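You operate a simulated robot arm through the tools that you are given. There is no shell and no other tool.

The job below is to be done with a simulated two-armed robot. You get a single attempt, and the scene is never put back.

TASK
Mount the core from the cream table on its upright shaft and clamp it with air.
Fine: the teal collar goes on top of the core; set the dial to about 6 bar, then turn the air on and wait till the shaft's yellow lugs come out; leave the hoses.
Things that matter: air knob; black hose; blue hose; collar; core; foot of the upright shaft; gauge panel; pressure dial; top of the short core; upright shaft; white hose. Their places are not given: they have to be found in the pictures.

The check looks at the end state, three seconds after you hand in, the way a careful person would. Anything else that was tipped, shoved, dropped, spilled or broken makes it a failure.

THE ROBOT
Two 7-joint arms with fingered hands on one trunk that stands fixed in place. Base frame: the origin is at the foot of the trunk, x ahead of it, y to its left, z up. Units: m, rad, N and s.
The left shoulder is at [0.03, 0.136, 1.18], the right one opposite. Each reaches about 1.253 m from its shoulder. Payload 5 kg a hand.
Tool frame (each hand has its own): the origin (TCP) lies between the finger pads and is the grasp point; the fingertips stand 0.042 m ahead of it; z points along the fingers, y is the line along which they close. The gripper opens to 0.208 m; its body begins 0.119 m behind the TCP. The gripper is a hand of 4 fingers: y runs from the thumb to the fingers, the wrist lies at [0, 0, -0.332] in the tool frame, and closing takes about 1.5 s.
Orientation is told as [roll, pitch, yaw] about the base's x, y, z axes, in that order, counted from this pose: with the fingers straight down and closing along the base's y, the tool's x points along the base's -x, its y along +y and its z along -z.

THE INTERFACE
- The arms move only by the tool arm_command. It takes "left_rows", "right_rows" or both (then of equal length, played together; a hand with none holds still); each is a list of rows, each a list of 7 numbers: the shift along the base's x, y, z in cm, then the turn, a rotation vector about the base's x, y, z in rad, then the opening in per cent of the stroke, from 0 (shut) to 100 (fully open). In form: [[tx, ty, tz, rx, ry, rz, jaw], ...]. A call has 1 to 20 rows; each row shifts and turns the commanded pose from where the row before left it. A row lasts 0.2 s, in which the tool goes at most 0.05 m and 0.15 rad; a call with a longer step from one row to the next is refused whole, and so is a gripper value outside its range. A pose out of reach is approached as far as the arm can. The call stops where the force on the tool passes 40 N (or 10 N more than at its start, if that is more) or the arm is blocked; 0.2 s more then pass. The fingers move at their own pace (about 0.072 m/s each) and stop on an object; they squeeze with about 24 N. The grip force told is the motor's: it shows also when the fingers shut on nothing. Time passes only in rows, and 0.2 s behind the last, so rows that do not move let the fingers close. The reply holds the time, the measured pose of the TCP, the force on the tool along the base axes, the opening and the grip force, in the units named above and with some noise, with the torque about the TCP (base axes, N m) and any sound that the robot's microphone picked up, and new pictures: "views" is both (left out), scene, wrist or none (wrist: the cameras of the hands that moved).
- Cameras (640 x 400 px; columns grow to the right, rows downward): "scene" is now at [0.0422, -0.0046, 1.8949]; the picture's right is [-0.06, -1.00, -0.00], its down [-0.82, 0.05, -0.57] and it looks along [0.57, -0.03, -0.82] (base axes); focal length 320 px, centre (320, 200). "left" rides on the left gripper at [-0.101, 0, -0.145] in its tool frame; the picture's right is [-0.01, -1.00, 0.00], its down [0.82, 0.00, -0.57] and it looks along [0.57, 0.00, 0.82] (tool axes); focal length 261 px, centre (320, 200). "right" rides on the right gripper at [0.101, 0, -0.145] in its tool frame; the picture's right is [0.00, 1.00, 0.00], its down [-0.82, 0.00, -0.57] and it looks along [-0.57, 0.00, 0.82] (tool axes); focal length 261 px, centre (320, 200).
- move_column(by): moves the trunk up (or, below 0, down) by that many m; the arms and the scene camera ride with it, the base frame stays. It gives what a move gives, with no picture.
- preshape(shape, hand): the hand has 4 fingers and takes this shape, open, in about a second: jaw (thumb against the fingers, like two jaws); tri (thumb and two fingers); tip (a fingertip pinch); poke (one finger out to press); point (the index stretched); flat (the hand flat); cup (the hand cupped); fist (a fist). The gripper value then closes the fingers along that shape, each until it touches; the sizes above hold for jaw. It gives what a move gives, with no picture.
- aim_head(pan, tilt): turns the head with the scene camera to pan (to the left, within 2.496 rad either way) and tilt (down, from -0.506 to 1.204), counted from straight ahead of the robot. It gives what a move gives, and a new picture of the scene camera.
- pixel_to_xyz(camera, pixels): there is no depth. For up to 12 entries [column, row, z] of the newest picture of that camera ("zoom" is the newest enlarged one), the place [x, y] in the base frame at which the ray of that pixel passes the height z, good to about 0.003 m. No time passes.
- enlarge(camera, box): a new picture of the part [left, top, right, bottom] of that camera's present view, enlarged. No time passes.
- close_job(): hands the job in; it is judged then, once.

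Unless the task says otherwise, let go and move clear before handing in.

The tools are called after ">>>" as name(argument=value, ...) on one line, values as JSON. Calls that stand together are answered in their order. arm_command: Moves the arms, as the interface text tells. Its arguments: {"type":"object","properties":{"left_rows":{"type":"array","items":{"type":"array","items":{"type":"number"}}},"right_rows":{"type":"array","items":{"type":"array","items":{"type":"number"}}},"views":{"type":"string","enum":["both","scene","wrist","none"]}},"required":[]} The other tools are called the same way: move_column (by) moves the trunk up or down; preshape (shape, hand) gives the hand a shape; aim_head (pan, tilt) turns the head that bears the scene camera; pixel_to_xyz (camera, pixels) gives the place at which the rays of pixels pass given heights; enlarge (camera, box) takes an enlarged picture of a part of a camera's view; close_job () hands the job in.

At the start:

```text
time: 0.0
left_ee_pos: [0.6341, 0.1504, 1.1779]
left_orientation: [0.0, -0.001, -0.001]
left_contact_force: [0.5, 0.4, -0.6]
left_moment: [-0.02, 0.01, 0.0]
left_opening: 0.2078
left_grip_force: 0.1
left_shape: jaw
right_ee_pos: [0.6348, -0.5054, 1.1516]
right_orientation: [0.0, 0.001, -0.001]
right_contact_force: [-0.4, -1.2, 0.6]
right_moment: [0.04, 0.0, 0.01]
right_opening: 0.2076
right_grip_force: 0.0
right_shape: jaw
trunk travel left (down, up): [-0.2, 0.29]
head pan, tilt (commanded): [-0.061, 0.967]
```

scene: 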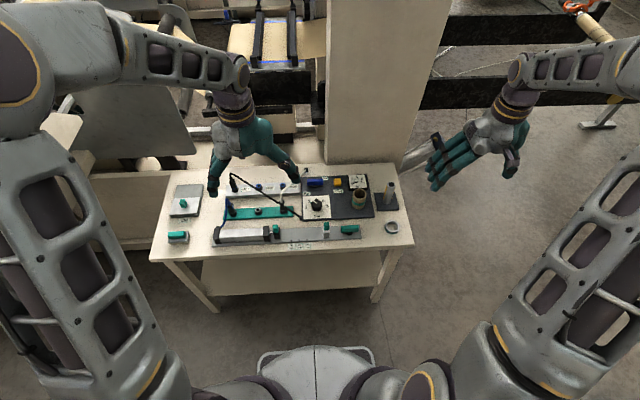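
right: 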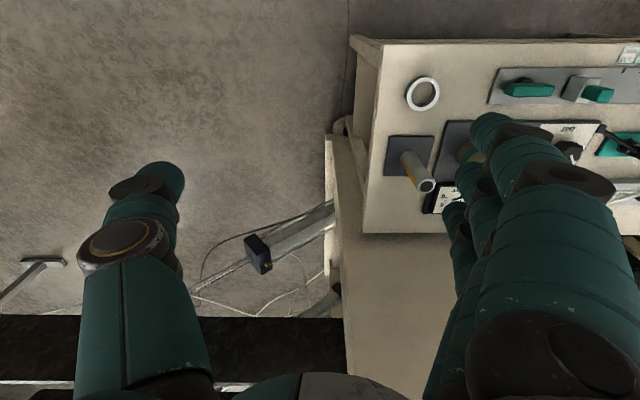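
left: 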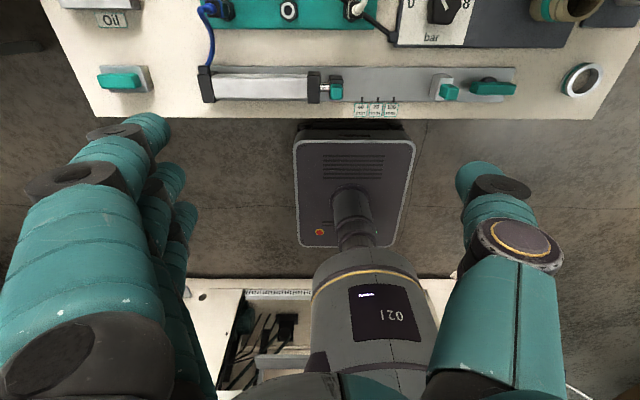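

The scene shows a cream table with a gauge panel near (318,205), a short brown core near (358,198), an upright shaft near (390,190) and a ring near (391,227). I'll enlarge the views to see the details.

>>> enlarge(camera="scene", box=[280, 160, 420, 250])

>>> enlarge(camera="scene", box=[145, 160, 305, 260])

>>> enlarge(camera="right", box=[360, 40, 640, 220])

>>> enlarge(camera="left", box=[340, 0, 640, 130])

```text
4.44 times, centred on (350, 205) of scene
```

zoom: 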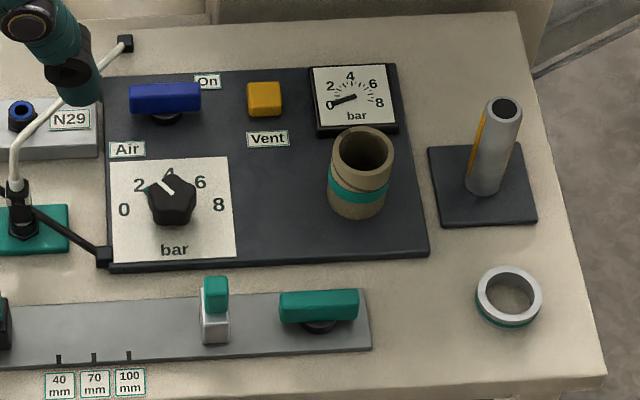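

```text
4.00 times, centred on (225, 210) of scene
```

zoom: 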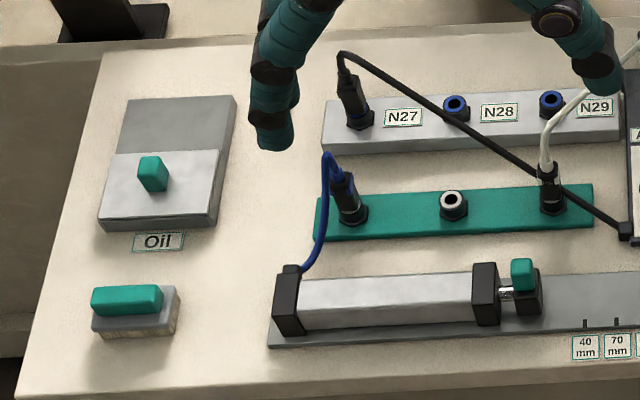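

```text
2.22 times, centred on (500, 130) of right
```

zoom: 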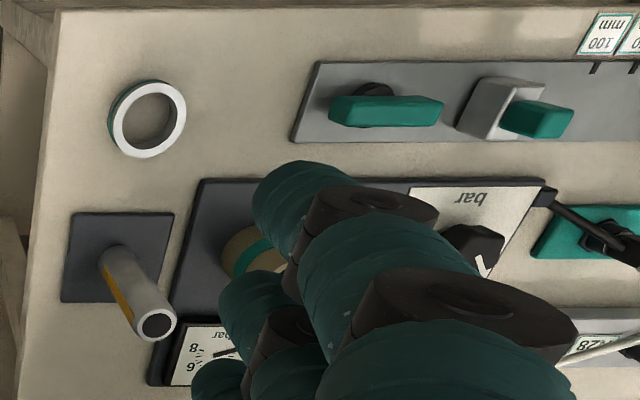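

```text
2.13 times, centred on (490, 65) of left
```

zoom: 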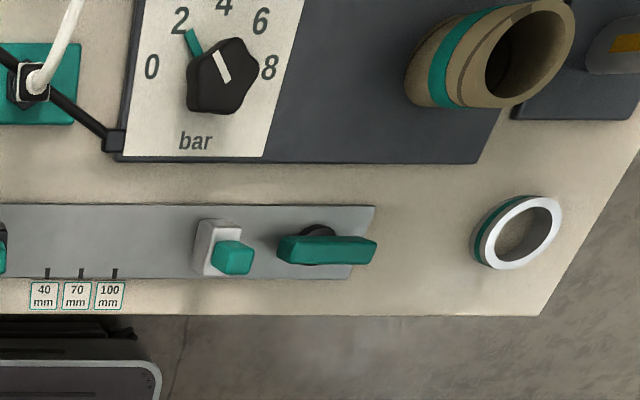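

The core at (358,198) has a teal band, and the ring at (391,227) is white with a teal stripe. I'll triangulate table height by comparing rays from two cameras.

>>> pixel_to_xyz(camera="scene", pixels=[[391, 228, 0.7], [391, 228, 0.8], [391, 228, 0.9], [343, 225, 0.7], [343, 225, 0.8], [343, 225, 0.9], [414, 243, 0.8], [150, 260, 0.8]])

>>> pixel_to_xyz(camera="left", pixels=[[580, 80, 0.7], [580, 80, 0.8], [580, 80, 0.9], [494, 87, 0.7], [494, 87, 0.8], [494, 87, 0.9]])

>>> pixel_to_xyz(camera="right", pixels=[[422, 93, 0.7], [422, 93, 0.8], [422, 93, 0.9]])

```text
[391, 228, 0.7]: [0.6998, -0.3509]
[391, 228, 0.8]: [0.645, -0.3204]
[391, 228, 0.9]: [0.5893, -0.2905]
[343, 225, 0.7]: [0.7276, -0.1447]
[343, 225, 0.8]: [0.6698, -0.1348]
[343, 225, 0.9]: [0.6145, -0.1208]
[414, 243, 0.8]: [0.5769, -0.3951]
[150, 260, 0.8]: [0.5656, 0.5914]
```

```text
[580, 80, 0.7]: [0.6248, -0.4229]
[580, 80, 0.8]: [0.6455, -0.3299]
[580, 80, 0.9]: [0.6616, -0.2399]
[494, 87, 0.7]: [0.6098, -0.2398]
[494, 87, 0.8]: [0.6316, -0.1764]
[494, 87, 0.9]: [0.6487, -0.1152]
```

```text
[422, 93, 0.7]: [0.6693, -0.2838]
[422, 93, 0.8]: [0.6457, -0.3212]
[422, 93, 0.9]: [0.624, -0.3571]
```

The table surface lies at about z = 0.79, and the ring sits at about (0.645, -0.32). Now I'll triangulate the shaft top and core top using matching pixels in the scene, right and zoomed-left pictures.

>>> pixel_to_xyz(camera="zoom", pixels=[[530, 48, 0.8], [530, 48, 0.85], [530, 48, 0.9], [530, 48, 0.95], [425, 82, 0.8], [222, 72, 0.8], [222, 72, 0.82], [222, 72, 0.84]])

>>> pixel_to_xyz(camera="scene", pixels=[[359.7, 194, 0.8], [359.7, 194, 0.85], [359.7, 194, 0.9], [359.7, 194, 0.95], [391.2, 184, 0.85], [391.2, 184, 0.9], [391.2, 184, 0.95], [391.2, 184, 1.0], [386, 202.5, 0.8], [316, 203.5, 0.8], [316, 203.5, 0.82], [316, 203.5, 0.84]])

>>> pixel_to_xyz(camera="right", pixels=[[426.6, 186.3, 0.85], [426.6, 186.3, 0.9], [426.6, 186.3, 0.95], [426.6, 186.3, 1.0], [407.7, 156, 0.8]])

```text
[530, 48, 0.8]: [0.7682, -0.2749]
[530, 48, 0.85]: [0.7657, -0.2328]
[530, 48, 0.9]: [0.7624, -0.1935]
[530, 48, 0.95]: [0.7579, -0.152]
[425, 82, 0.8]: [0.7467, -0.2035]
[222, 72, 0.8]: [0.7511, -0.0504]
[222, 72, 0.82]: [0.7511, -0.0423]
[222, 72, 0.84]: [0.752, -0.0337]
```

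```text
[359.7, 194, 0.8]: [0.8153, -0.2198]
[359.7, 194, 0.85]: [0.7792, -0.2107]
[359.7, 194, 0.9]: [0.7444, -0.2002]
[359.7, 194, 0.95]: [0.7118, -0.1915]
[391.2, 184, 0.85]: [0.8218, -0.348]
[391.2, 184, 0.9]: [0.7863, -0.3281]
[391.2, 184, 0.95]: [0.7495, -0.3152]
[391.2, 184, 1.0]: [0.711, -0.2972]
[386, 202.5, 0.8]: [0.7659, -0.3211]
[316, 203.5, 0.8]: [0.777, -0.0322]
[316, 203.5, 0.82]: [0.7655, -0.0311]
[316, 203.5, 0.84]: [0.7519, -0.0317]
```

```text
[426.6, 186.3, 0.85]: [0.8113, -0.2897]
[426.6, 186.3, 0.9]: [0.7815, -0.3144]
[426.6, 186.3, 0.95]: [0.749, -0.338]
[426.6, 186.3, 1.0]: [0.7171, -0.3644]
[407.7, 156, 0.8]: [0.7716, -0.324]
```

Shaft is near (0.77, -0.32) with top at z≈0.92; core near (0.763, -0.207) with top at z≈0.88; dial near (0.752, -0.032). I'll zoom in closer on each item.

>>> enlarge(camera="scene", box=[340, 175, 404, 215])

>>> enlarge(camera="scene", box=[300, 172, 348, 202])

>>> enlarge(camera="scene", box=[296, 186, 344, 216])

>>> enlarge(camera="scene", box=[370, 213, 418, 243])

```text
10.00 times, centred on (372, 195) of scene
```

zoom: 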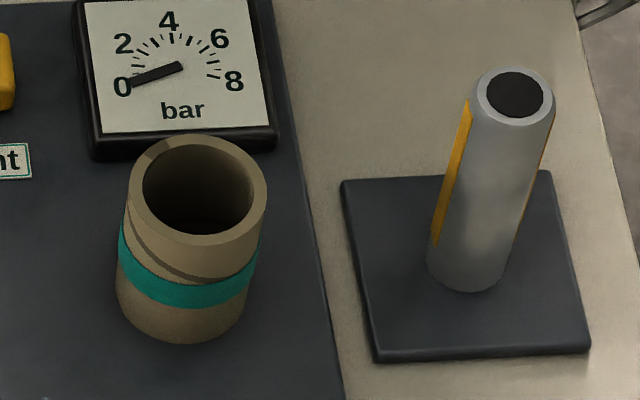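

```text
13.33 times, centred on (324, 187) of scene
```

zoom: 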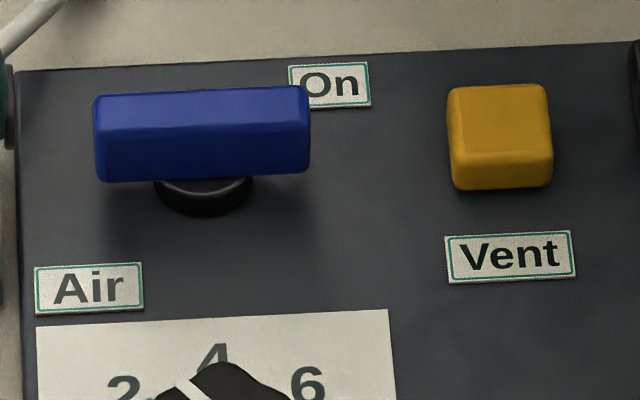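

```text
13.33 times, centred on (320, 201) of scene
```

zoom: 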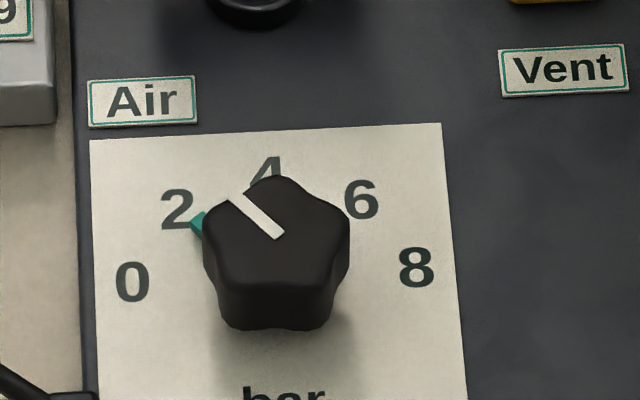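

```text
13.33 times, centred on (394, 228) of scene
```

zoom: 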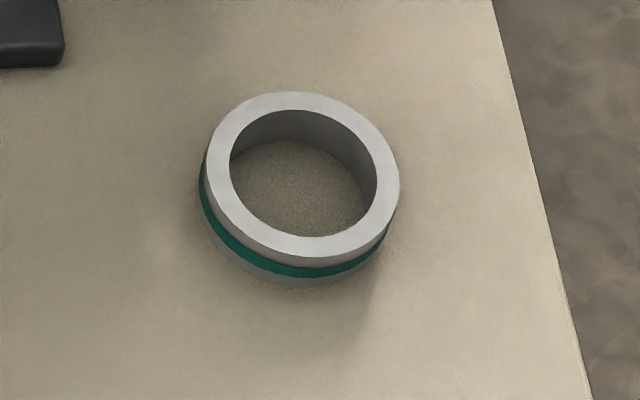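

The ring with a teal stripe is the collar; its inner bore (≈44 mm) is larger than the ≈30 mm shaft. The dial points near 2 bar and the blue lever lies across. I'll take tighter views from the hand cameras to fix heights accurately.

>>> enlarge(camera="right", box=[376, 120, 456, 200])

>>> enlarge(camera="left", box=[400, 0, 640, 150])

>>> enlarge(camera="scene", box=[280, 165, 360, 215])

```text
5.00 times, centred on (416, 160) of right
```

zoom: 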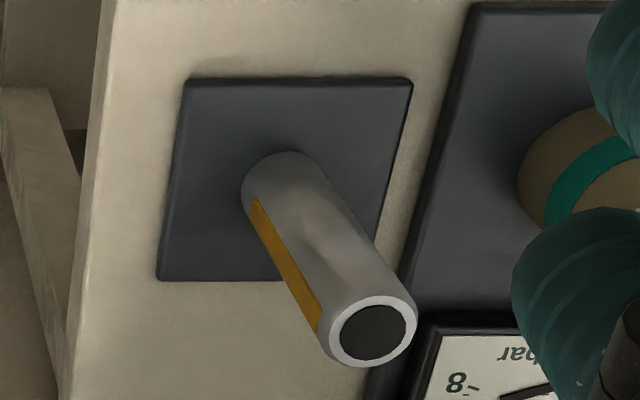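

```text
2.67 times, centred on (520, 75) of left
```

zoom: 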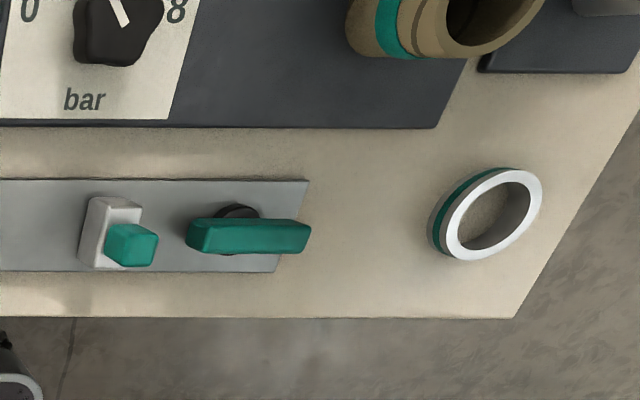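

```text
8.00 times, centred on (320, 190) of scene
```

zoom: 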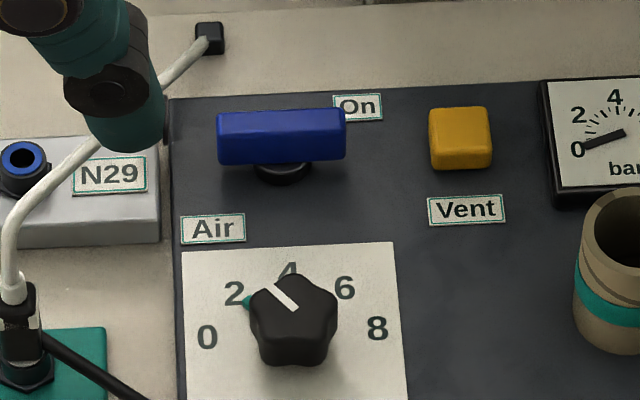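

I'm triangulating the shaft plate corners, shaft axis and the ring using matched pixels from the two views.

>>> pixel_to_xyz(camera="right", pixels=[[434.4, 136, 0.78], [434.4, 136, 0.8], [434.4, 136, 0.82], [389.4, 136, 0.8], [384, 176, 0.8], [427, 187, 0.9], [427, 187, 0.92], [427, 187, 0.94], [408.6, 158, 0.8], [422, 93, 0.79], [422, 93, 0.81]])

>>> pixel_to_xyz(camera="scene", pixels=[[377.5, 211, 0.78], [377.5, 211, 0.8], [377.5, 211, 0.82], [399, 209.8, 0.8], [391.4, 184.7, 0.9], [391.4, 184.7, 0.92], [391.4, 184.7, 0.94], [386.8, 201.8, 0.8], [392.5, 227, 0.79], [392.5, 227, 0.8], [392.5, 227, 0.81]])

```text
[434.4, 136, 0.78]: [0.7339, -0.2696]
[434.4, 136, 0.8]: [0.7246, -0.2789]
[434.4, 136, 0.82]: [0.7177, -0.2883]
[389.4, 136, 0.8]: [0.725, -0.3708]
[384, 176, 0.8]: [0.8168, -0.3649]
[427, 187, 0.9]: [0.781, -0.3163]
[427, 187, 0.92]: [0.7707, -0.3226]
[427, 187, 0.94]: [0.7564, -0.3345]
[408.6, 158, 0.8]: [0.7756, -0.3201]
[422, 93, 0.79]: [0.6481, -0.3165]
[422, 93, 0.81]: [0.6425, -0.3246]
```

```text
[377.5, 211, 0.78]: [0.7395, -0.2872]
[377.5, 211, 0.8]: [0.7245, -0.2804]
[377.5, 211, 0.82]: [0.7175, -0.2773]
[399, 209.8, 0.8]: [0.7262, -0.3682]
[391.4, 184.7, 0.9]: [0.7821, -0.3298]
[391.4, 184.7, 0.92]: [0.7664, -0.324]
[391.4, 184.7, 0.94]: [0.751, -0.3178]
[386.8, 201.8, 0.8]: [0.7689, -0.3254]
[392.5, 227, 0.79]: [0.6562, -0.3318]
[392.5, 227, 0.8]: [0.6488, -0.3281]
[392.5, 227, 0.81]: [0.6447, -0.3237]
```

The shaft axis is at about (0.770, -0.3235), plate top at z≈0.80 and shaft top at z≈0.92; the collar is around (0.644, -0.323). Next I'll move the right hand over so the core appears in the gap between its fingers, and shift the left hand away.

>>> arm_command(right_rows=[[0, 3.7, 0, 0, 0, 0, 100], [0, 3.7, 0, 0, 0, 0, 100], [0, 3.7, 0, 0, 0, 0, 100], [0, 3.7, 0, 0, 0, 0, 100], [0, 3.7, 0, 0, 0, 0, 100], [0, 3.7, 0, 0, 0, 0, 100], [0, 3.7, 0, 0, 0, 0, 100], [0, 3.6, 0, 0, 0, 0, 100]], left_rows=[[0, 2, 0, 0, 0, 0, 100], [0, 2, 0, 0, 0, 0, 100], [0, 2, 0, 0, 0, 0, 100], [0, 2, 0, 0, 0, 0, 100], [0, 2, 0, 0, 0, 0, 100], [0, 2, 0, 0, 0, 0, 100], [0, 2, 0, 0, 0, 0, 100], [0, 2, 0, 0, 0, 0, 100]])

```text
time: 1.8
left_ee_pos: [0.6353, 0.3106, 1.178]
left_orientation: [-0.003, 0.0, 0.001]
left_contact_force: [0.0, 1.5, -0.1]
left_moment: [-0.14, 0.02, 0.02]
left_opening: 0.2075
left_grip_force: 0.0
left_shape: jaw
right_ee_pos: [0.6357, -0.2094, 1.1515]
right_orientation: [0.0, 0.0, -0.001]
right_contact_force: [-0.7, 0.1, 0.5]
right_moment: [-0.11, -0.03, -0.01]
right_opening: 0.208
right_grip_force: 0.0
right_shape: jaw
trunk travel left (down, up): [-0.2, 0.29]
head pan, tilt (commanded): [-0.061, 0.967]
```

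scene: 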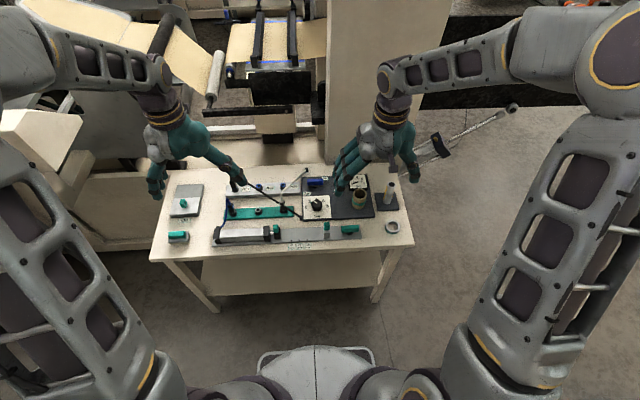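
right: 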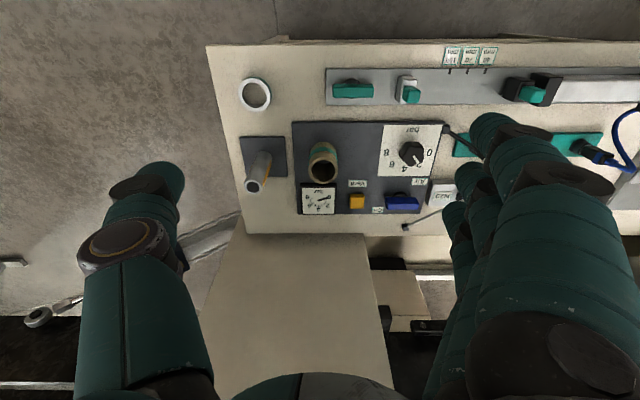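
left: 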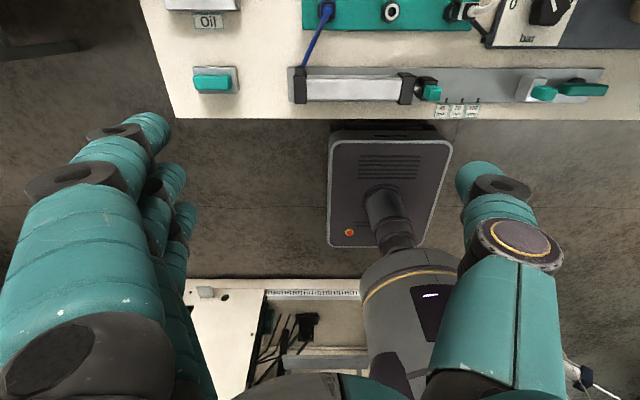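

The right camera now shows the core at (322,158), dial at (410,152), lever at (402,203) and shaft at (262,170) all in view. I'll enlarge these.

>>> enlarge(camera="right", box=[230, 115, 358, 215])

>>> enlarge(camera="right", box=[340, 115, 468, 235])

>>> enlarge(camera="right", box=[225, 70, 289, 110])

```text
4.00 times, centred on (294, 165) of right
```

zoom: 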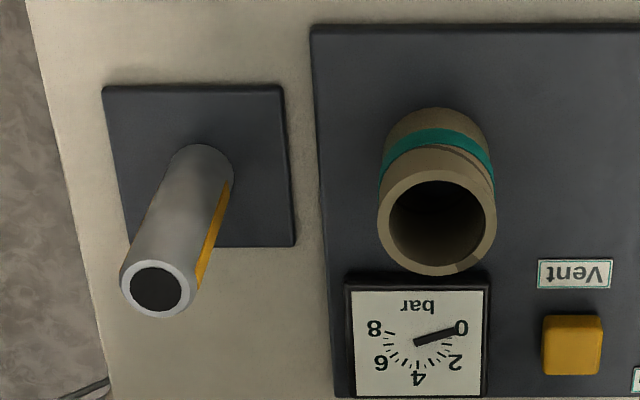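

```text
3.33 times, centred on (404, 175) of right
```

zoom: 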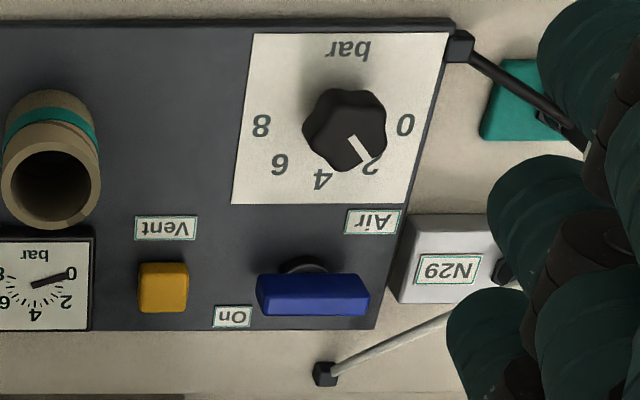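

```text
10.00 times, centred on (257, 90) of right
```

zoom: 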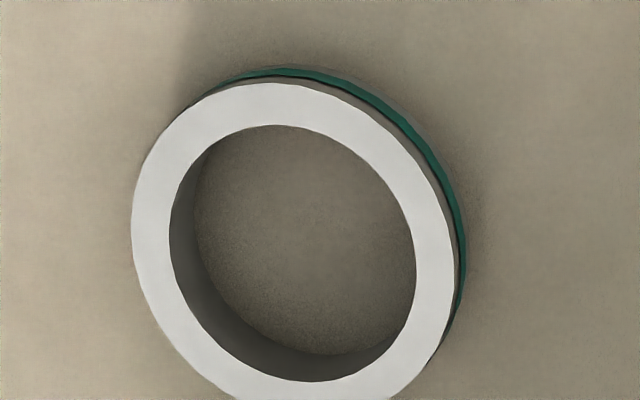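

I'll triangulate the core top, dial top, lever and vent button from these right-camera and scene pixel pairs.

>>> pixel_to_xyz(camera="right", pixels=[[323.4, 170.2, 0.86], [323.4, 170.2, 0.88], [323.4, 170.2, 0.9], [253.2, 186.7, 0.92], [411.5, 154, 0.82], [411.5, 154, 0.84], [411.5, 154, 0.86], [401.9, 205, 0.82], [401.9, 205, 0.84], [401.9, 205, 0.86], [356.9, 202, 0.82], [356.9, 202, 0.84]])

>>> pixel_to_xyz(camera="scene", pixels=[[359.8, 194.1, 0.86], [359.8, 194.1, 0.88], [359.8, 194.1, 0.9], [391.4, 184.7, 0.92], [316.75, 203.1, 0.82], [316.75, 203.1, 0.84], [316.75, 203.1, 0.86], [315.25, 180.4, 0.82], [315.25, 180.4, 0.84], [315.25, 180.4, 0.86], [337.6, 181.9, 0.82], [337.6, 181.9, 0.84]])

```text
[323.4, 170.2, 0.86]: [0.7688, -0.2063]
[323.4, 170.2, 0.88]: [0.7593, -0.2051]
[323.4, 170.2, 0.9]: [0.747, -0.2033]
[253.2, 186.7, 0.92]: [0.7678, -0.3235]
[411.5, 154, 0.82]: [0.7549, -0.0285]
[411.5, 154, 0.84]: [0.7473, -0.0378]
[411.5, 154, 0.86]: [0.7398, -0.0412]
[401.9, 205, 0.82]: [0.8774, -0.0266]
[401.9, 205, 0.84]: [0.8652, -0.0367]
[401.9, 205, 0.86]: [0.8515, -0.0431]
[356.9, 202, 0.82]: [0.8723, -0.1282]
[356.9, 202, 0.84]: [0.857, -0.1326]
```

```text
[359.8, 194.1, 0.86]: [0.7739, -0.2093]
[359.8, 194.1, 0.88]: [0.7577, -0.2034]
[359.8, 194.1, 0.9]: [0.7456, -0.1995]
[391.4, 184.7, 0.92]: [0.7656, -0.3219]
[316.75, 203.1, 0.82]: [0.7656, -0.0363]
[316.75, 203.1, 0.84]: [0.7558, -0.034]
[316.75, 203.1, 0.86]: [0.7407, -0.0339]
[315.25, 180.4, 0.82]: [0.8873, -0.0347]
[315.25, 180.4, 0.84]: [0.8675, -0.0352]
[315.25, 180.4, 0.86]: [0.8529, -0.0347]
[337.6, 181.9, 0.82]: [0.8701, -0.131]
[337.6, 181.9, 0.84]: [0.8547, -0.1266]
```

Core centre is near (0.758, -0.204) with top about z=0.88. I'll half-close the right hand and bring it above the core at safe height, then look again.

>>> arm_command(right_rows=[[2.4, 0.2, -1.5, 0, 0, 0, 50], [2.4, 0.2, -1.5, 0, 0, 0, 50], [2.4, 0.2, -1.5, 0, 0, 0, 50], [2.4, 0.2, -1.5, 0, 0, 0, 50], [2.6, 0.2, -1.5, 0, 0, 0, 50], [0, 0, -1, 0, 0, 0, 50], [0, 0, 0, 0, 0, 0, 50], [0, 0, 0, 0, 0, 0, 50]])

```text
time: 3.6
left_ee_pos: [0.6352, 0.3097, 1.1784]
left_orientation: [0.0, -0.001, 0.0]
left_contact_force: [-0.8, -0.1, 0.0]
left_moment: [0.02, 0.02, 0.0]
left_opening: 0.2079
left_grip_force: 0.1
left_shape: jaw
right_ee_pos: [0.7573, -0.2015, 1.0659]
right_orientation: [0.0, 0.0, 0.0]
right_contact_force: [-0.3, -0.3, -0.6]
right_moment: [0.0, 0.0, 0.01]
right_opening: 0.105
right_grip_force: 0.1
right_shape: jaw
trunk travel left (down, up): [-0.2, 0.29]
head pan, tilt (commanded): [-0.061, 0.967]
```

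scene: 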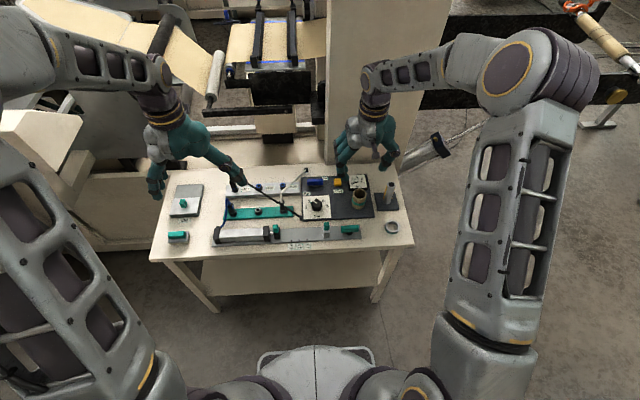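
right: 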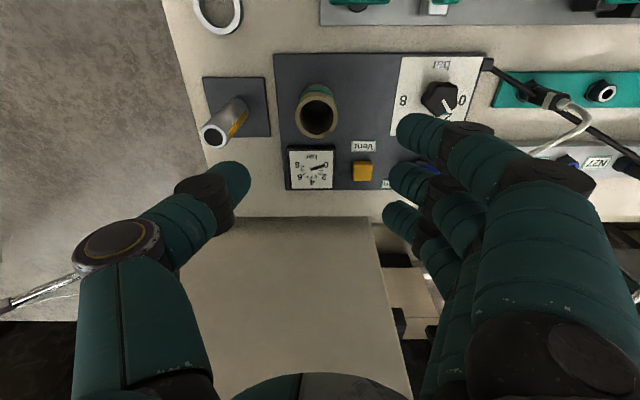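

At 50% the thumb bulges outward about 0.13 m from the centre, which would come too near the shaft if I close along y. I'll yaw the right hand +45° so the thumb goes behind-right, clear of the shaft, and look again.

>>> arm_command(right_rows=[[0, 0, 0, 0, 0, 0.131, 45], [0, 0, 0, 0, 0, 0.131, 45], [0, 0, 0, 0, 0, 0.131, 45], [0, -0.2, 0, 0, 0, 0.131, 45], [0, 0, 0, 0, 0, 0.131, 45], [0, 0, 0, 0, 0, 0.131, 45], [0, 0, 0, 0, 0, 0, 45]])

```text
time: 5.2
left_ee_pos: [0.6348, 0.3104, 1.1797]
left_orientation: [0.0, 0.001, -0.001]
left_contact_force: [0.0, -0.1, 0.5]
left_moment: [-0.07, 0.0, -0.02]
left_opening: 0.2079
left_grip_force: 0.0
left_shape: jaw
right_ee_pos: [0.7575, -0.2017, 1.0665]
right_orientation: [0.001, 0.001, 0.788]
right_contact_force: [-0.1, -0.1, 0.1]
right_moment: [-0.04, -0.01, -0.01]
right_opening: 0.0948
right_grip_force: 0.1
right_shape: jaw
trunk travel left (down, up): [-0.2, 0.29]
head pan, tilt (commanded): [-0.061, 0.967]
```

scene: 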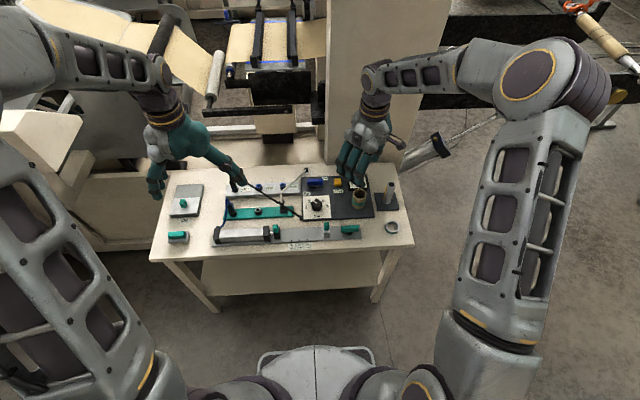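
right: 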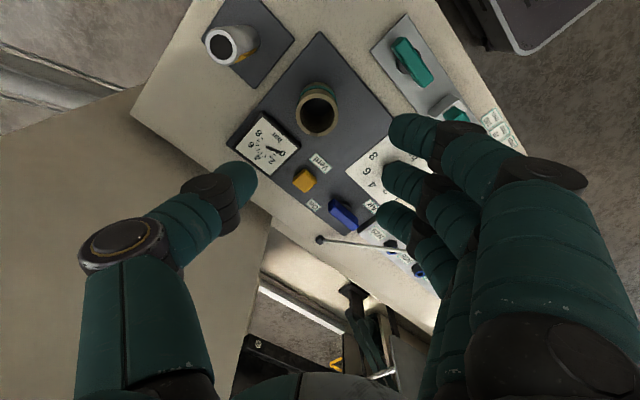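

The camera now views the core from the front-right at (317,108). I'll enlarge for a different-angle triangulation.

>>> enlarge(camera="right", box=[272, 70, 368, 145])

>>> enlarge(camera="right", box=[190, 0, 318, 80])

>>> enlarge(camera="scene", box=[336, 170, 400, 210])

```text
5.33 times, centred on (320, 108) of right
```

zoom: 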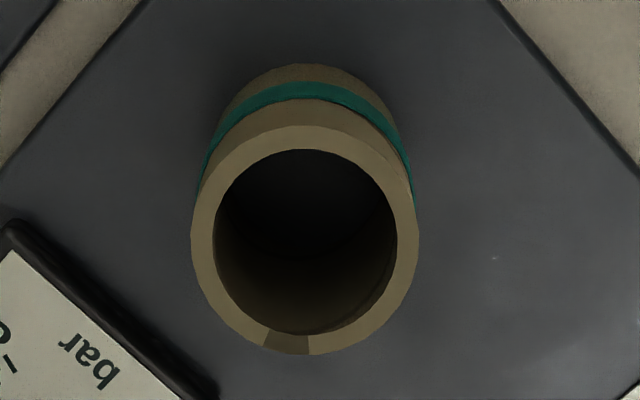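

```text
5.00 times, centred on (254, 40) of right
```

zoom: 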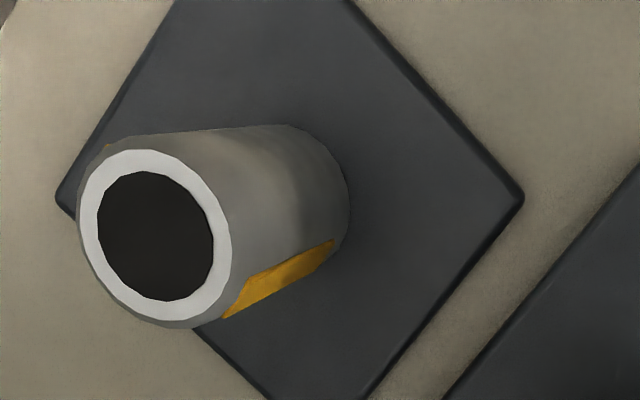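

```text
10.00 times, centred on (368, 190) of scene
```

zoom: 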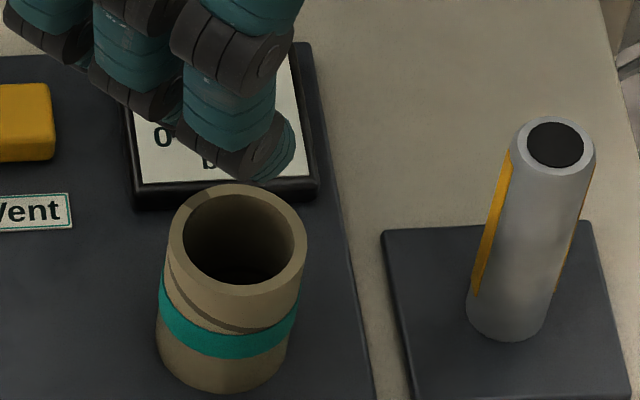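

I'm converting the new core-top (317.1,115.5) and shaft-top (221,47.2) pixels against the scene ones.

>>> pixel_to_xyz(camera="right", pixels=[[317.1, 115.5, 0.86], [317.1, 115.5, 0.87], [317.1, 115.5, 0.88], [317.1, 115.5, 0.89], [317.1, 115.5, 0.9], [221, 47.2, 0.9], [221, 47.2, 0.91], [221, 47.2, 0.92], [221, 47.2, 0.93]])

>>> pixel_to_xyz(camera="scene", pixels=[[359.8, 194, 0.86], [359.8, 194, 0.87], [359.8, 194, 0.88], [359.8, 194, 0.89], [359.8, 194, 0.9], [391.6, 184.5, 0.9], [391.6, 184.5, 0.91], [391.6, 184.5, 0.92], [391.6, 184.5, 0.93]])

```text
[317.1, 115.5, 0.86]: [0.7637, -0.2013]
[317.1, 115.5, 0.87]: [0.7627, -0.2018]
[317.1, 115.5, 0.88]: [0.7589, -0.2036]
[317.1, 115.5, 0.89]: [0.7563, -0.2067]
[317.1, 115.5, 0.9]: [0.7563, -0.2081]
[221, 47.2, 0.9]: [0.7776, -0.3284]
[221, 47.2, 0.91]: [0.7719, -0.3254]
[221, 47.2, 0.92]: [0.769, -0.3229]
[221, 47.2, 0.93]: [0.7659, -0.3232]
```

```text
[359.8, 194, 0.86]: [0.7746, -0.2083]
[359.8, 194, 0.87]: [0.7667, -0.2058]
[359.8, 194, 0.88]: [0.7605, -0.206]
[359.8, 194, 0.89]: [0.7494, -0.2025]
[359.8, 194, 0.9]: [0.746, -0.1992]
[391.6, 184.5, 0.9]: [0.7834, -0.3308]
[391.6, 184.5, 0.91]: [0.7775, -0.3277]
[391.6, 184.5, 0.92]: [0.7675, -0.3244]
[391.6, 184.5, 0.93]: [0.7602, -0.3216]
```

Both views agree: core top centre (0.759, -0.204, 0.88) and shaft top (0.768, -0.323, 0.92). Now I'll descend the right hand partway over the core and check finger clearances.

>>> arm_command(right_rows=[[0.1, -0.2, -3.0, 0, 0, 0, 45], [0, 0, -3.0, 0, 0, 0, 45], [0, 0, -3.0, 0, 0, 0, 45], [0, 0, -2.5, 0, 0, 0, 45], [0, 0, -1.5, 0, 0, 0, 45], [0, 0, 0, 0, 0, 0, 45]])

```text
time: 6.6
left_ee_pos: [0.634, 0.31, 1.1794]
left_orientation: [0.001, -0.001, 0.001]
left_contact_force: [-0.3, -0.6, 0.0]
left_moment: [0.01, -0.03, -0.01]
left_opening: 0.2078
left_grip_force: 0.1
left_shape: jaw
right_ee_pos: [0.7581, -0.2041, 0.9357]
right_orientation: [-0.002, -0.001, 0.787]
right_contact_force: [-0.4, -0.4, -0.6]
right_moment: [0.05, -0.02, 0.01]
right_opening: 0.0945
right_grip_force: 0.0
right_shape: jaw
trunk travel left (down, up): [-0.2, 0.29]
head pan, tilt (commanded): [-0.061, 0.967]
```

scene: 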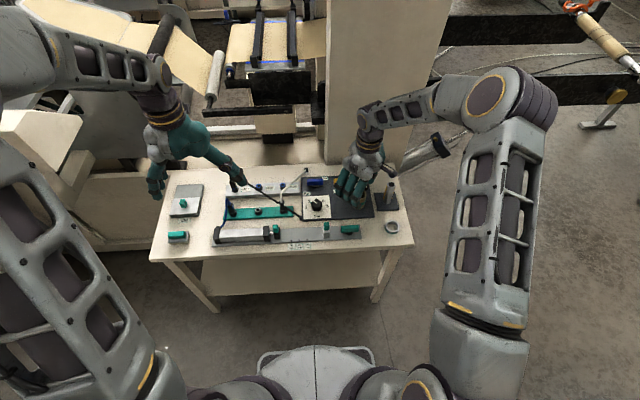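
right: 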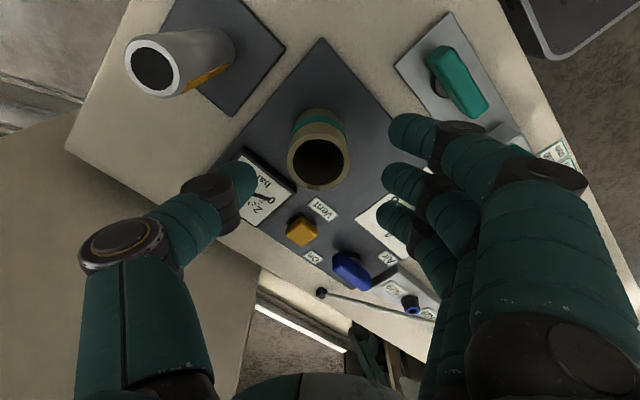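

>>> enlarge(camera="scene", box=[310, 145, 422, 215])

>>> enlarge(camera="right", box=[180, 90, 420, 240])

```text
5.71 times, centred on (366, 180) of scene
```

zoom: 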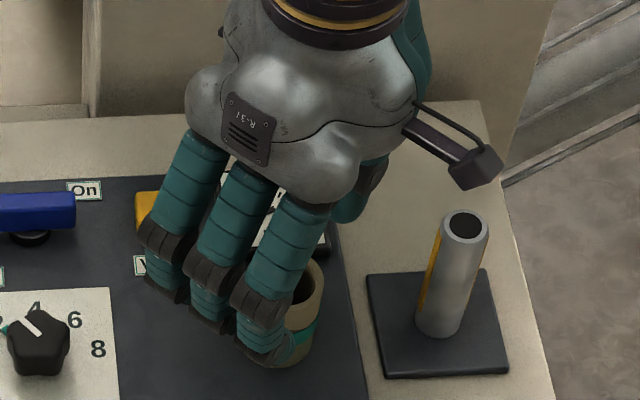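

```text
2.67 times, centred on (300, 165) of right
```

zoom: 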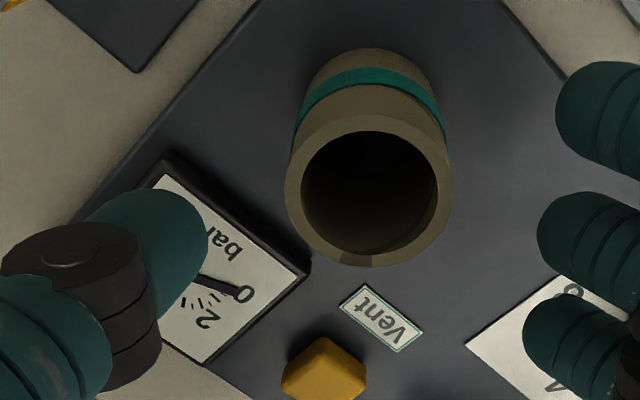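

The thumb tip hovers over the gauge's corner region, so I need the gauge height. I'll triangulate the gauge's front-left corner.

>>> pixel_to_xyz(camera="right", pixels=[[295.5, 190.5, 0.8], [295.5, 190.5, 0.81], [295.5, 190.5, 0.82], [295.5, 190.5, 0.83], [239, 150, 0.82]])

>>> pixel_to_xyz(camera="scene", pixels=[[349.5, 190.8, 0.8], [349.5, 190.8, 0.81], [349.5, 190.8, 0.82], [349.5, 190.8, 0.83], [367.7, 189.5, 0.82], [367.7, 189.5, 0.81]])

```text
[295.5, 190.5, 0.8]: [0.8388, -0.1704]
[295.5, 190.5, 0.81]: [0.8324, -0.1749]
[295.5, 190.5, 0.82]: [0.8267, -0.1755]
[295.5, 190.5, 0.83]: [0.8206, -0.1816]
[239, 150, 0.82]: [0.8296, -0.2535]
```

```text
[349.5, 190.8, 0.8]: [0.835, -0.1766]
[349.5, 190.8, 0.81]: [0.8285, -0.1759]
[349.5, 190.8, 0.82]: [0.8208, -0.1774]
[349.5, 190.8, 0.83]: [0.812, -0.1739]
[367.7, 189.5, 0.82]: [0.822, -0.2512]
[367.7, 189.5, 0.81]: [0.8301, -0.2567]
```

The gauge's front edge is at x≈0.828, beyond the thumb tip, so it's clear. I'll descend to about z=0.864 around the core.

>>> arm_command(right_rows=[[0, 0, -1.5, 0, 0, 0, 45], [0, 0, -1.5, 0, 0, 0, 45], [0, 0, -1.5, 0, 0, 0, 45], [0, 0, -1.5, 0, 0, 0, 45], [0, 0, -1.2, 0, 0, 0, 45], [0, 0, 0, 0, 0, 0, 45]])

```text
time: 8.0
left_ee_pos: [0.6339, 0.3097, 1.1777]
left_orientation: [-0.001, 0.001, 0.002]
left_contact_force: [0.2, 0.4, 0.6]
left_moment: [-0.01, 0.0, 0.01]
left_opening: 0.2079
left_grip_force: 0.0
left_shape: jaw
right_ee_pos: [0.7581, -0.2038, 0.8645]
right_orientation: [0.0, 0.0, 0.788]
right_contact_force: [0.2, 1.0, 0.1]
right_moment: [0.01, -0.02, 0.04]
right_opening: 0.0946
right_grip_force: 0.1
right_shape: jaw
trunk travel left (down, up): [-0.2, 0.29]
head pan, tilt (commanded): [-0.061, 0.967]
```

scene: 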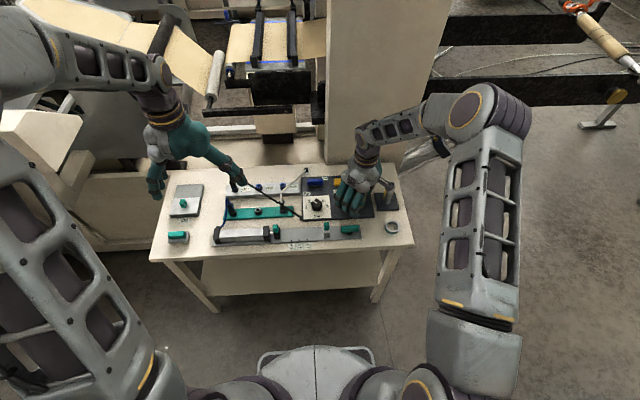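
right: 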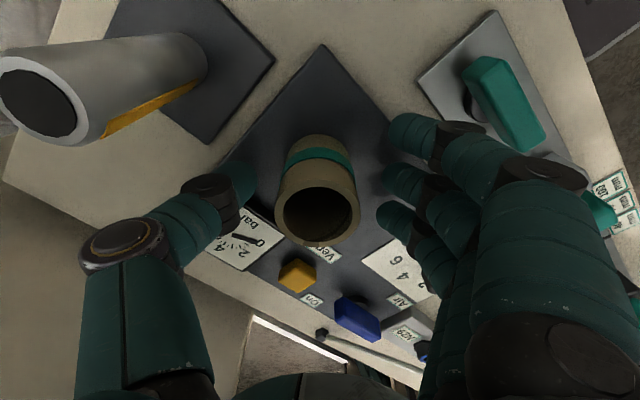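

The core sits centred between thumb and fingers at (317,190). Closing the hand on it now.

>>> arm_command(right_rows=[[0, 0, 0, 0, 0, 0, 35], [0, 0, 0, 0, 0, 0, 28], [0, 0, 0, 0, 0, 0, 20], [0, 0, 0, 0, 0, 0, 10], [0, 0, 0, 0, 0, 0, 5], [0, 0, 0, 0, 0, 0, 5]])

```text
time: 9.4
left_ee_pos: [0.6353, 0.3093, 1.179]
left_orientation: [-0.001, 0.001, 0.0]
left_contact_force: [0.7, 0.2, 1.6]
left_moment: [0.0, 0.01, 0.01]
left_opening: 0.2081
left_grip_force: 0.0
left_shape: jaw
right_ee_pos: [0.7597, -0.204, 0.8646]
right_orientation: [0.001, 0.0, 0.788]
right_contact_force: [0.3, -0.5, 2.4]
right_moment: [0.01, -0.03, -0.02]
right_opening: 0.0256
right_grip_force: 24.0
right_shape: jaw
trunk travel left (down, up): [-0.2, 0.29]
head pan, tilt (commanded): [-0.061, 0.967]
```

scene: 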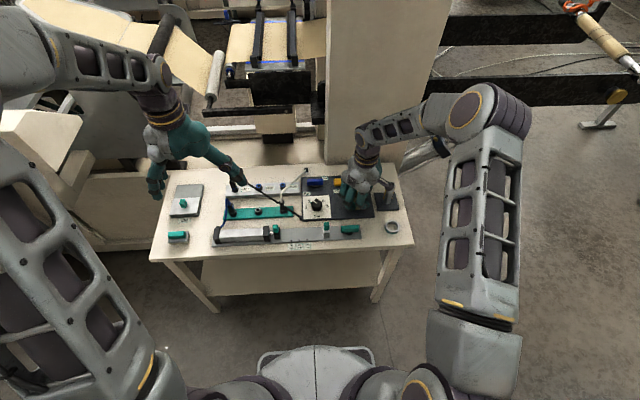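
right: 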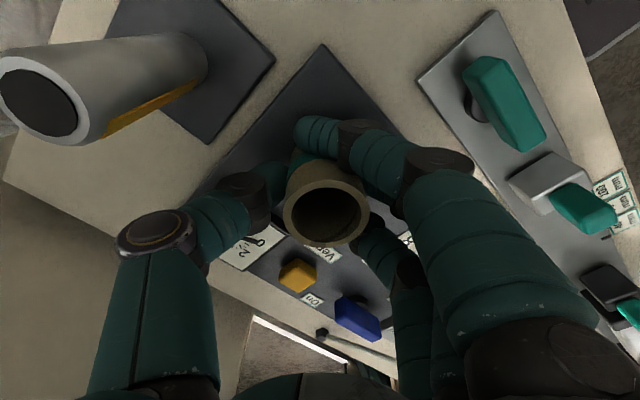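

The fingers closed around the core with 24 N grip; the core top shows at (326,213). Now lifting straight up.

>>> arm_command(right_rows=[[0, 0, 1, 0, 0, 0, 5], [0, 0, 2, 0, 0, 0, 5], [0, 0, 3, 0, 0, 0, 5], [0, 0, 3, 0, 0, 0, 5], [0, 0, 3, 0, 0, 0, 5], [0, 0, 3, 0, 0, 0, 5], [0, 0, 2, 0, 0, 0, 5], [0, 0, 0, 0, 0, 0, 5]])

```text
time: 11.2
left_ee_pos: [0.6345, 0.3089, 1.1787]
left_orientation: [0.001, -0.001, 0.0]
left_contact_force: [-0.8, 0.3, -0.1]
left_moment: [-0.01, 0.03, 0.0]
left_opening: 0.2079
left_grip_force: 0.0
left_shape: jaw
right_ee_pos: [0.7588, -0.2036, 1.0331]
right_orientation: [0.002, -0.001, 0.788]
right_contact_force: [0.4, 0.4, -0.2]
right_moment: [0.02, 0.01, -0.02]
right_opening: 0.0255
right_grip_force: 24.0
right_shape: jaw
trunk travel left (down, up): [-0.2, 0.29]
head pan, tilt (commanded): [-0.061, 0.967]
```

scene: 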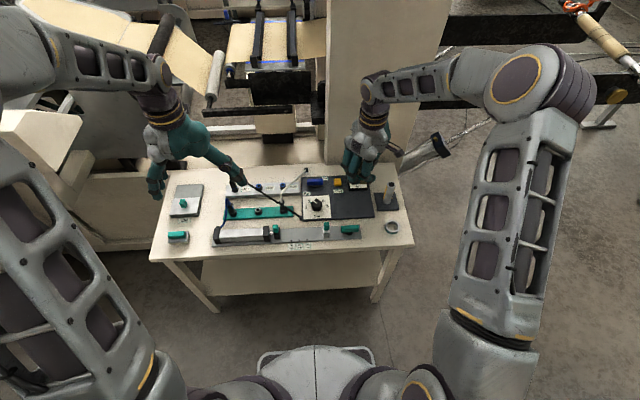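
right: 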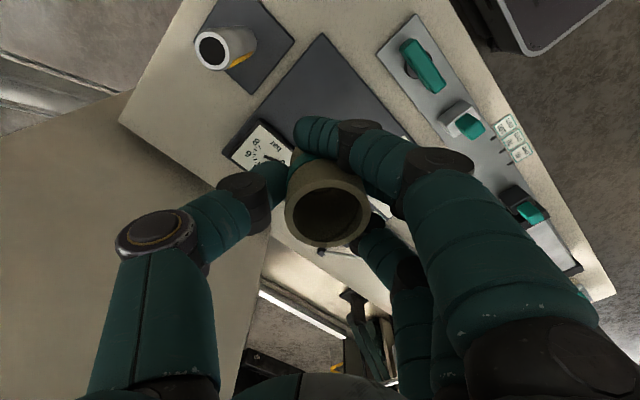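

The core is off the panel, held at (326,213) in the wrist view. I'll enlarge to measure its centre and any tilt in the hand.

>>> enlarge(camera="right", box=[262, 140, 390, 260])

>>> enlarge(camera="scene", box=[320, 140, 416, 215])

```text
3.33 times, centred on (326, 200) of right
```

zoom: 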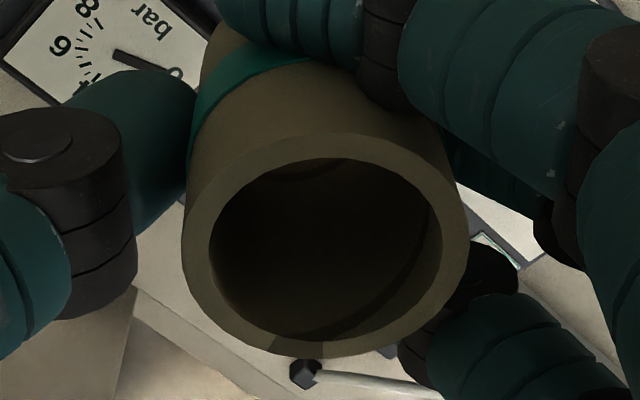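

```text
5.33 times, centred on (368, 178) of scene
```

zoom: 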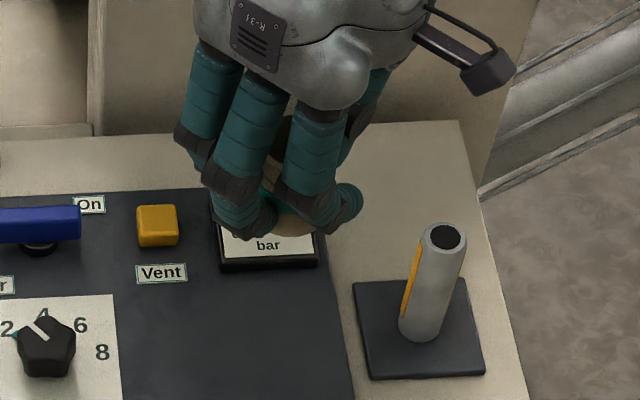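

I'm getting the core-top centre in base coordinates at its expected height.

>>> pixel_to_xyz(camera="right", pixels=[[327.7, 214.4, 1.039], [327.7, 214.4, 1.049], [327.7, 214.4, 1.059], [225, 47, 0.92], [223.5, 46.5, 0.92]])

>>> enlarge(camera="right", box=[180, 0, 308, 80])

```text
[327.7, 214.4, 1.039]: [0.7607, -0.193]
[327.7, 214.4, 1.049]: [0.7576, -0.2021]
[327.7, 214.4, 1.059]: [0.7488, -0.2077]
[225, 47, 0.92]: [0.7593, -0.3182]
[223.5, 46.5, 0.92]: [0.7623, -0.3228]
```

```text
5.00 times, centred on (244, 40) of right
```

zoom: 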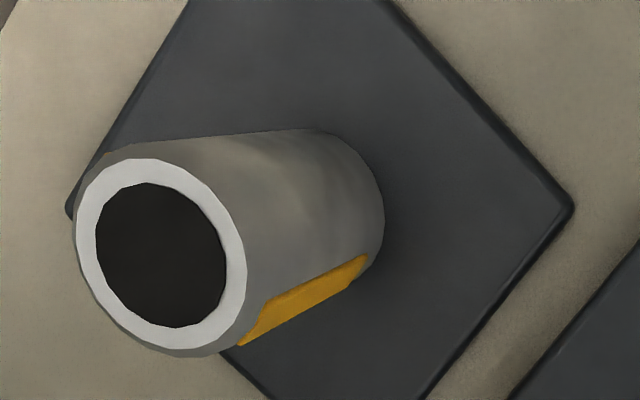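

>>> pixel_to_xyz(camera="right", pixels=[[212, 50.6, 0.91], [212, 50.6, 0.92], [212, 50.6, 0.93]])

>>> pixel_to_xyz(camera="scene", pixels=[[391.6, 184.5, 0.91], [391.6, 184.5, 0.92], [391.6, 184.5, 0.93], [386.8, 201.8, 0.8]])

```text
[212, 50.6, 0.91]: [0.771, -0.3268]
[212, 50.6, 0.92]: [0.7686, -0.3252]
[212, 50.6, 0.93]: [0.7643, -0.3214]
```

```text
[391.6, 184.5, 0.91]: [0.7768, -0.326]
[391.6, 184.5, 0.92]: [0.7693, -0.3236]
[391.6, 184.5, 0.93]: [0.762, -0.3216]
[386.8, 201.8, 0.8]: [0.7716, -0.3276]
```

The shaft axis is (0.769, -0.324) and the core is essentially centred on the TCP. I'll move sideways over the shaft, core bottom about 4.7 cm above the shaft top.

>>> arm_command(right_rows=[[0.2, -2, 0, 0, 0, 0, 5], [0.2, -2.5, 0, 0, 0, 0, 5], [0.2, -2.5, 0, 0, 0, 0, 5], [0.2, -2.5, 0, 0, 0, 0, 5], [0.25, -2.6, 0, 0, 0, 0, 5], [0, 0, 0, 0, 0, 0, 5], [0, 0, 0, 0, 0, 0, 5]])

```text
time: 12.8
left_ee_pos: [0.6358, 0.3087, 1.1784]
left_orientation: [-0.001, 0.0, -0.001]
left_contact_force: [-0.3, 0.2, 0.4]
left_moment: [0.06, 0.02, 0.01]
left_opening: 0.2078
left_grip_force: 0.1
left_shape: jaw
right_ee_pos: [0.7687, -0.3254, 1.0338]
right_orientation: [0.002, 0.0, 0.787]
right_contact_force: [1.2, -0.6, -1.2]
right_moment: [0.01, -0.04, 0.03]
right_opening: 0.0256
right_grip_force: 23.6
right_shape: jaw
trunk travel left (down, up): [-0.2, 0.29]
head pan, tilt (commanded): [-0.061, 0.967]
```

scene: 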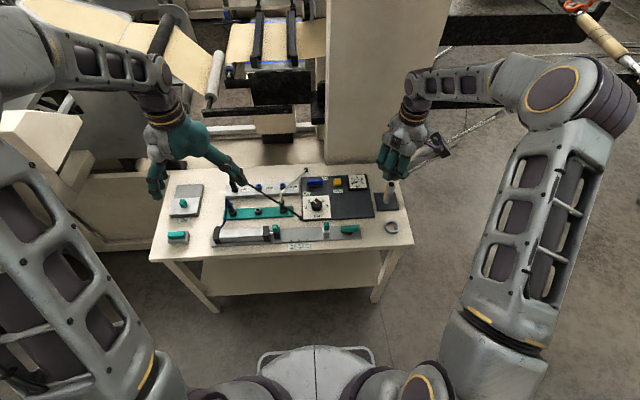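
right: 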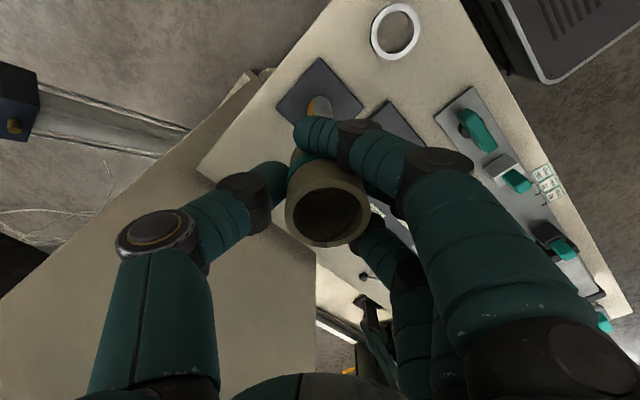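

I'm above the shaft at (0.7687, -0.3254). I'll enlarge both views to verify alignment before lowering.

>>> enlarge(camera="scene", box=[360, 145, 424, 215])

>>> enlarge(camera="right", box=[256, 50, 384, 260])

```text
5.71 times, centred on (392, 180) of scene
```

zoom: 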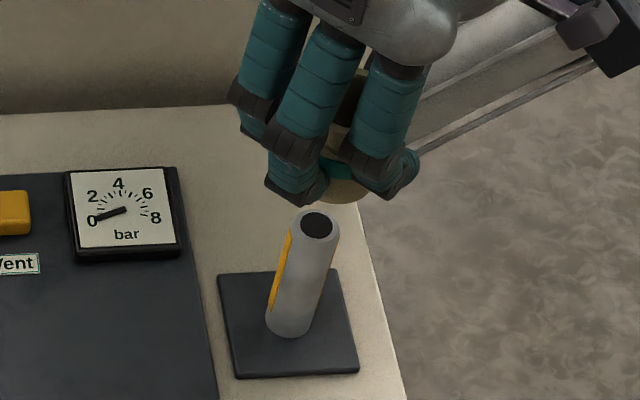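

```text
1.90 times, centred on (320, 155) of right
```

zoom: 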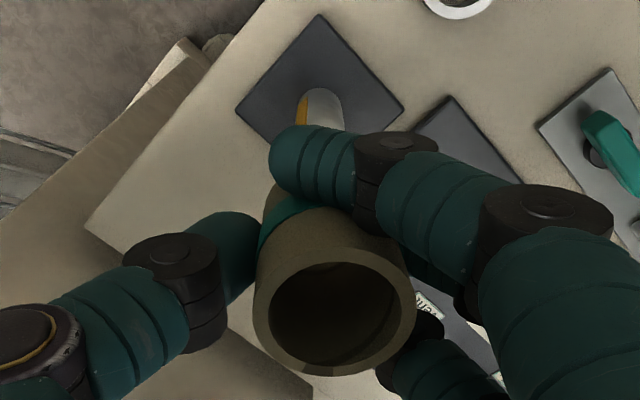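

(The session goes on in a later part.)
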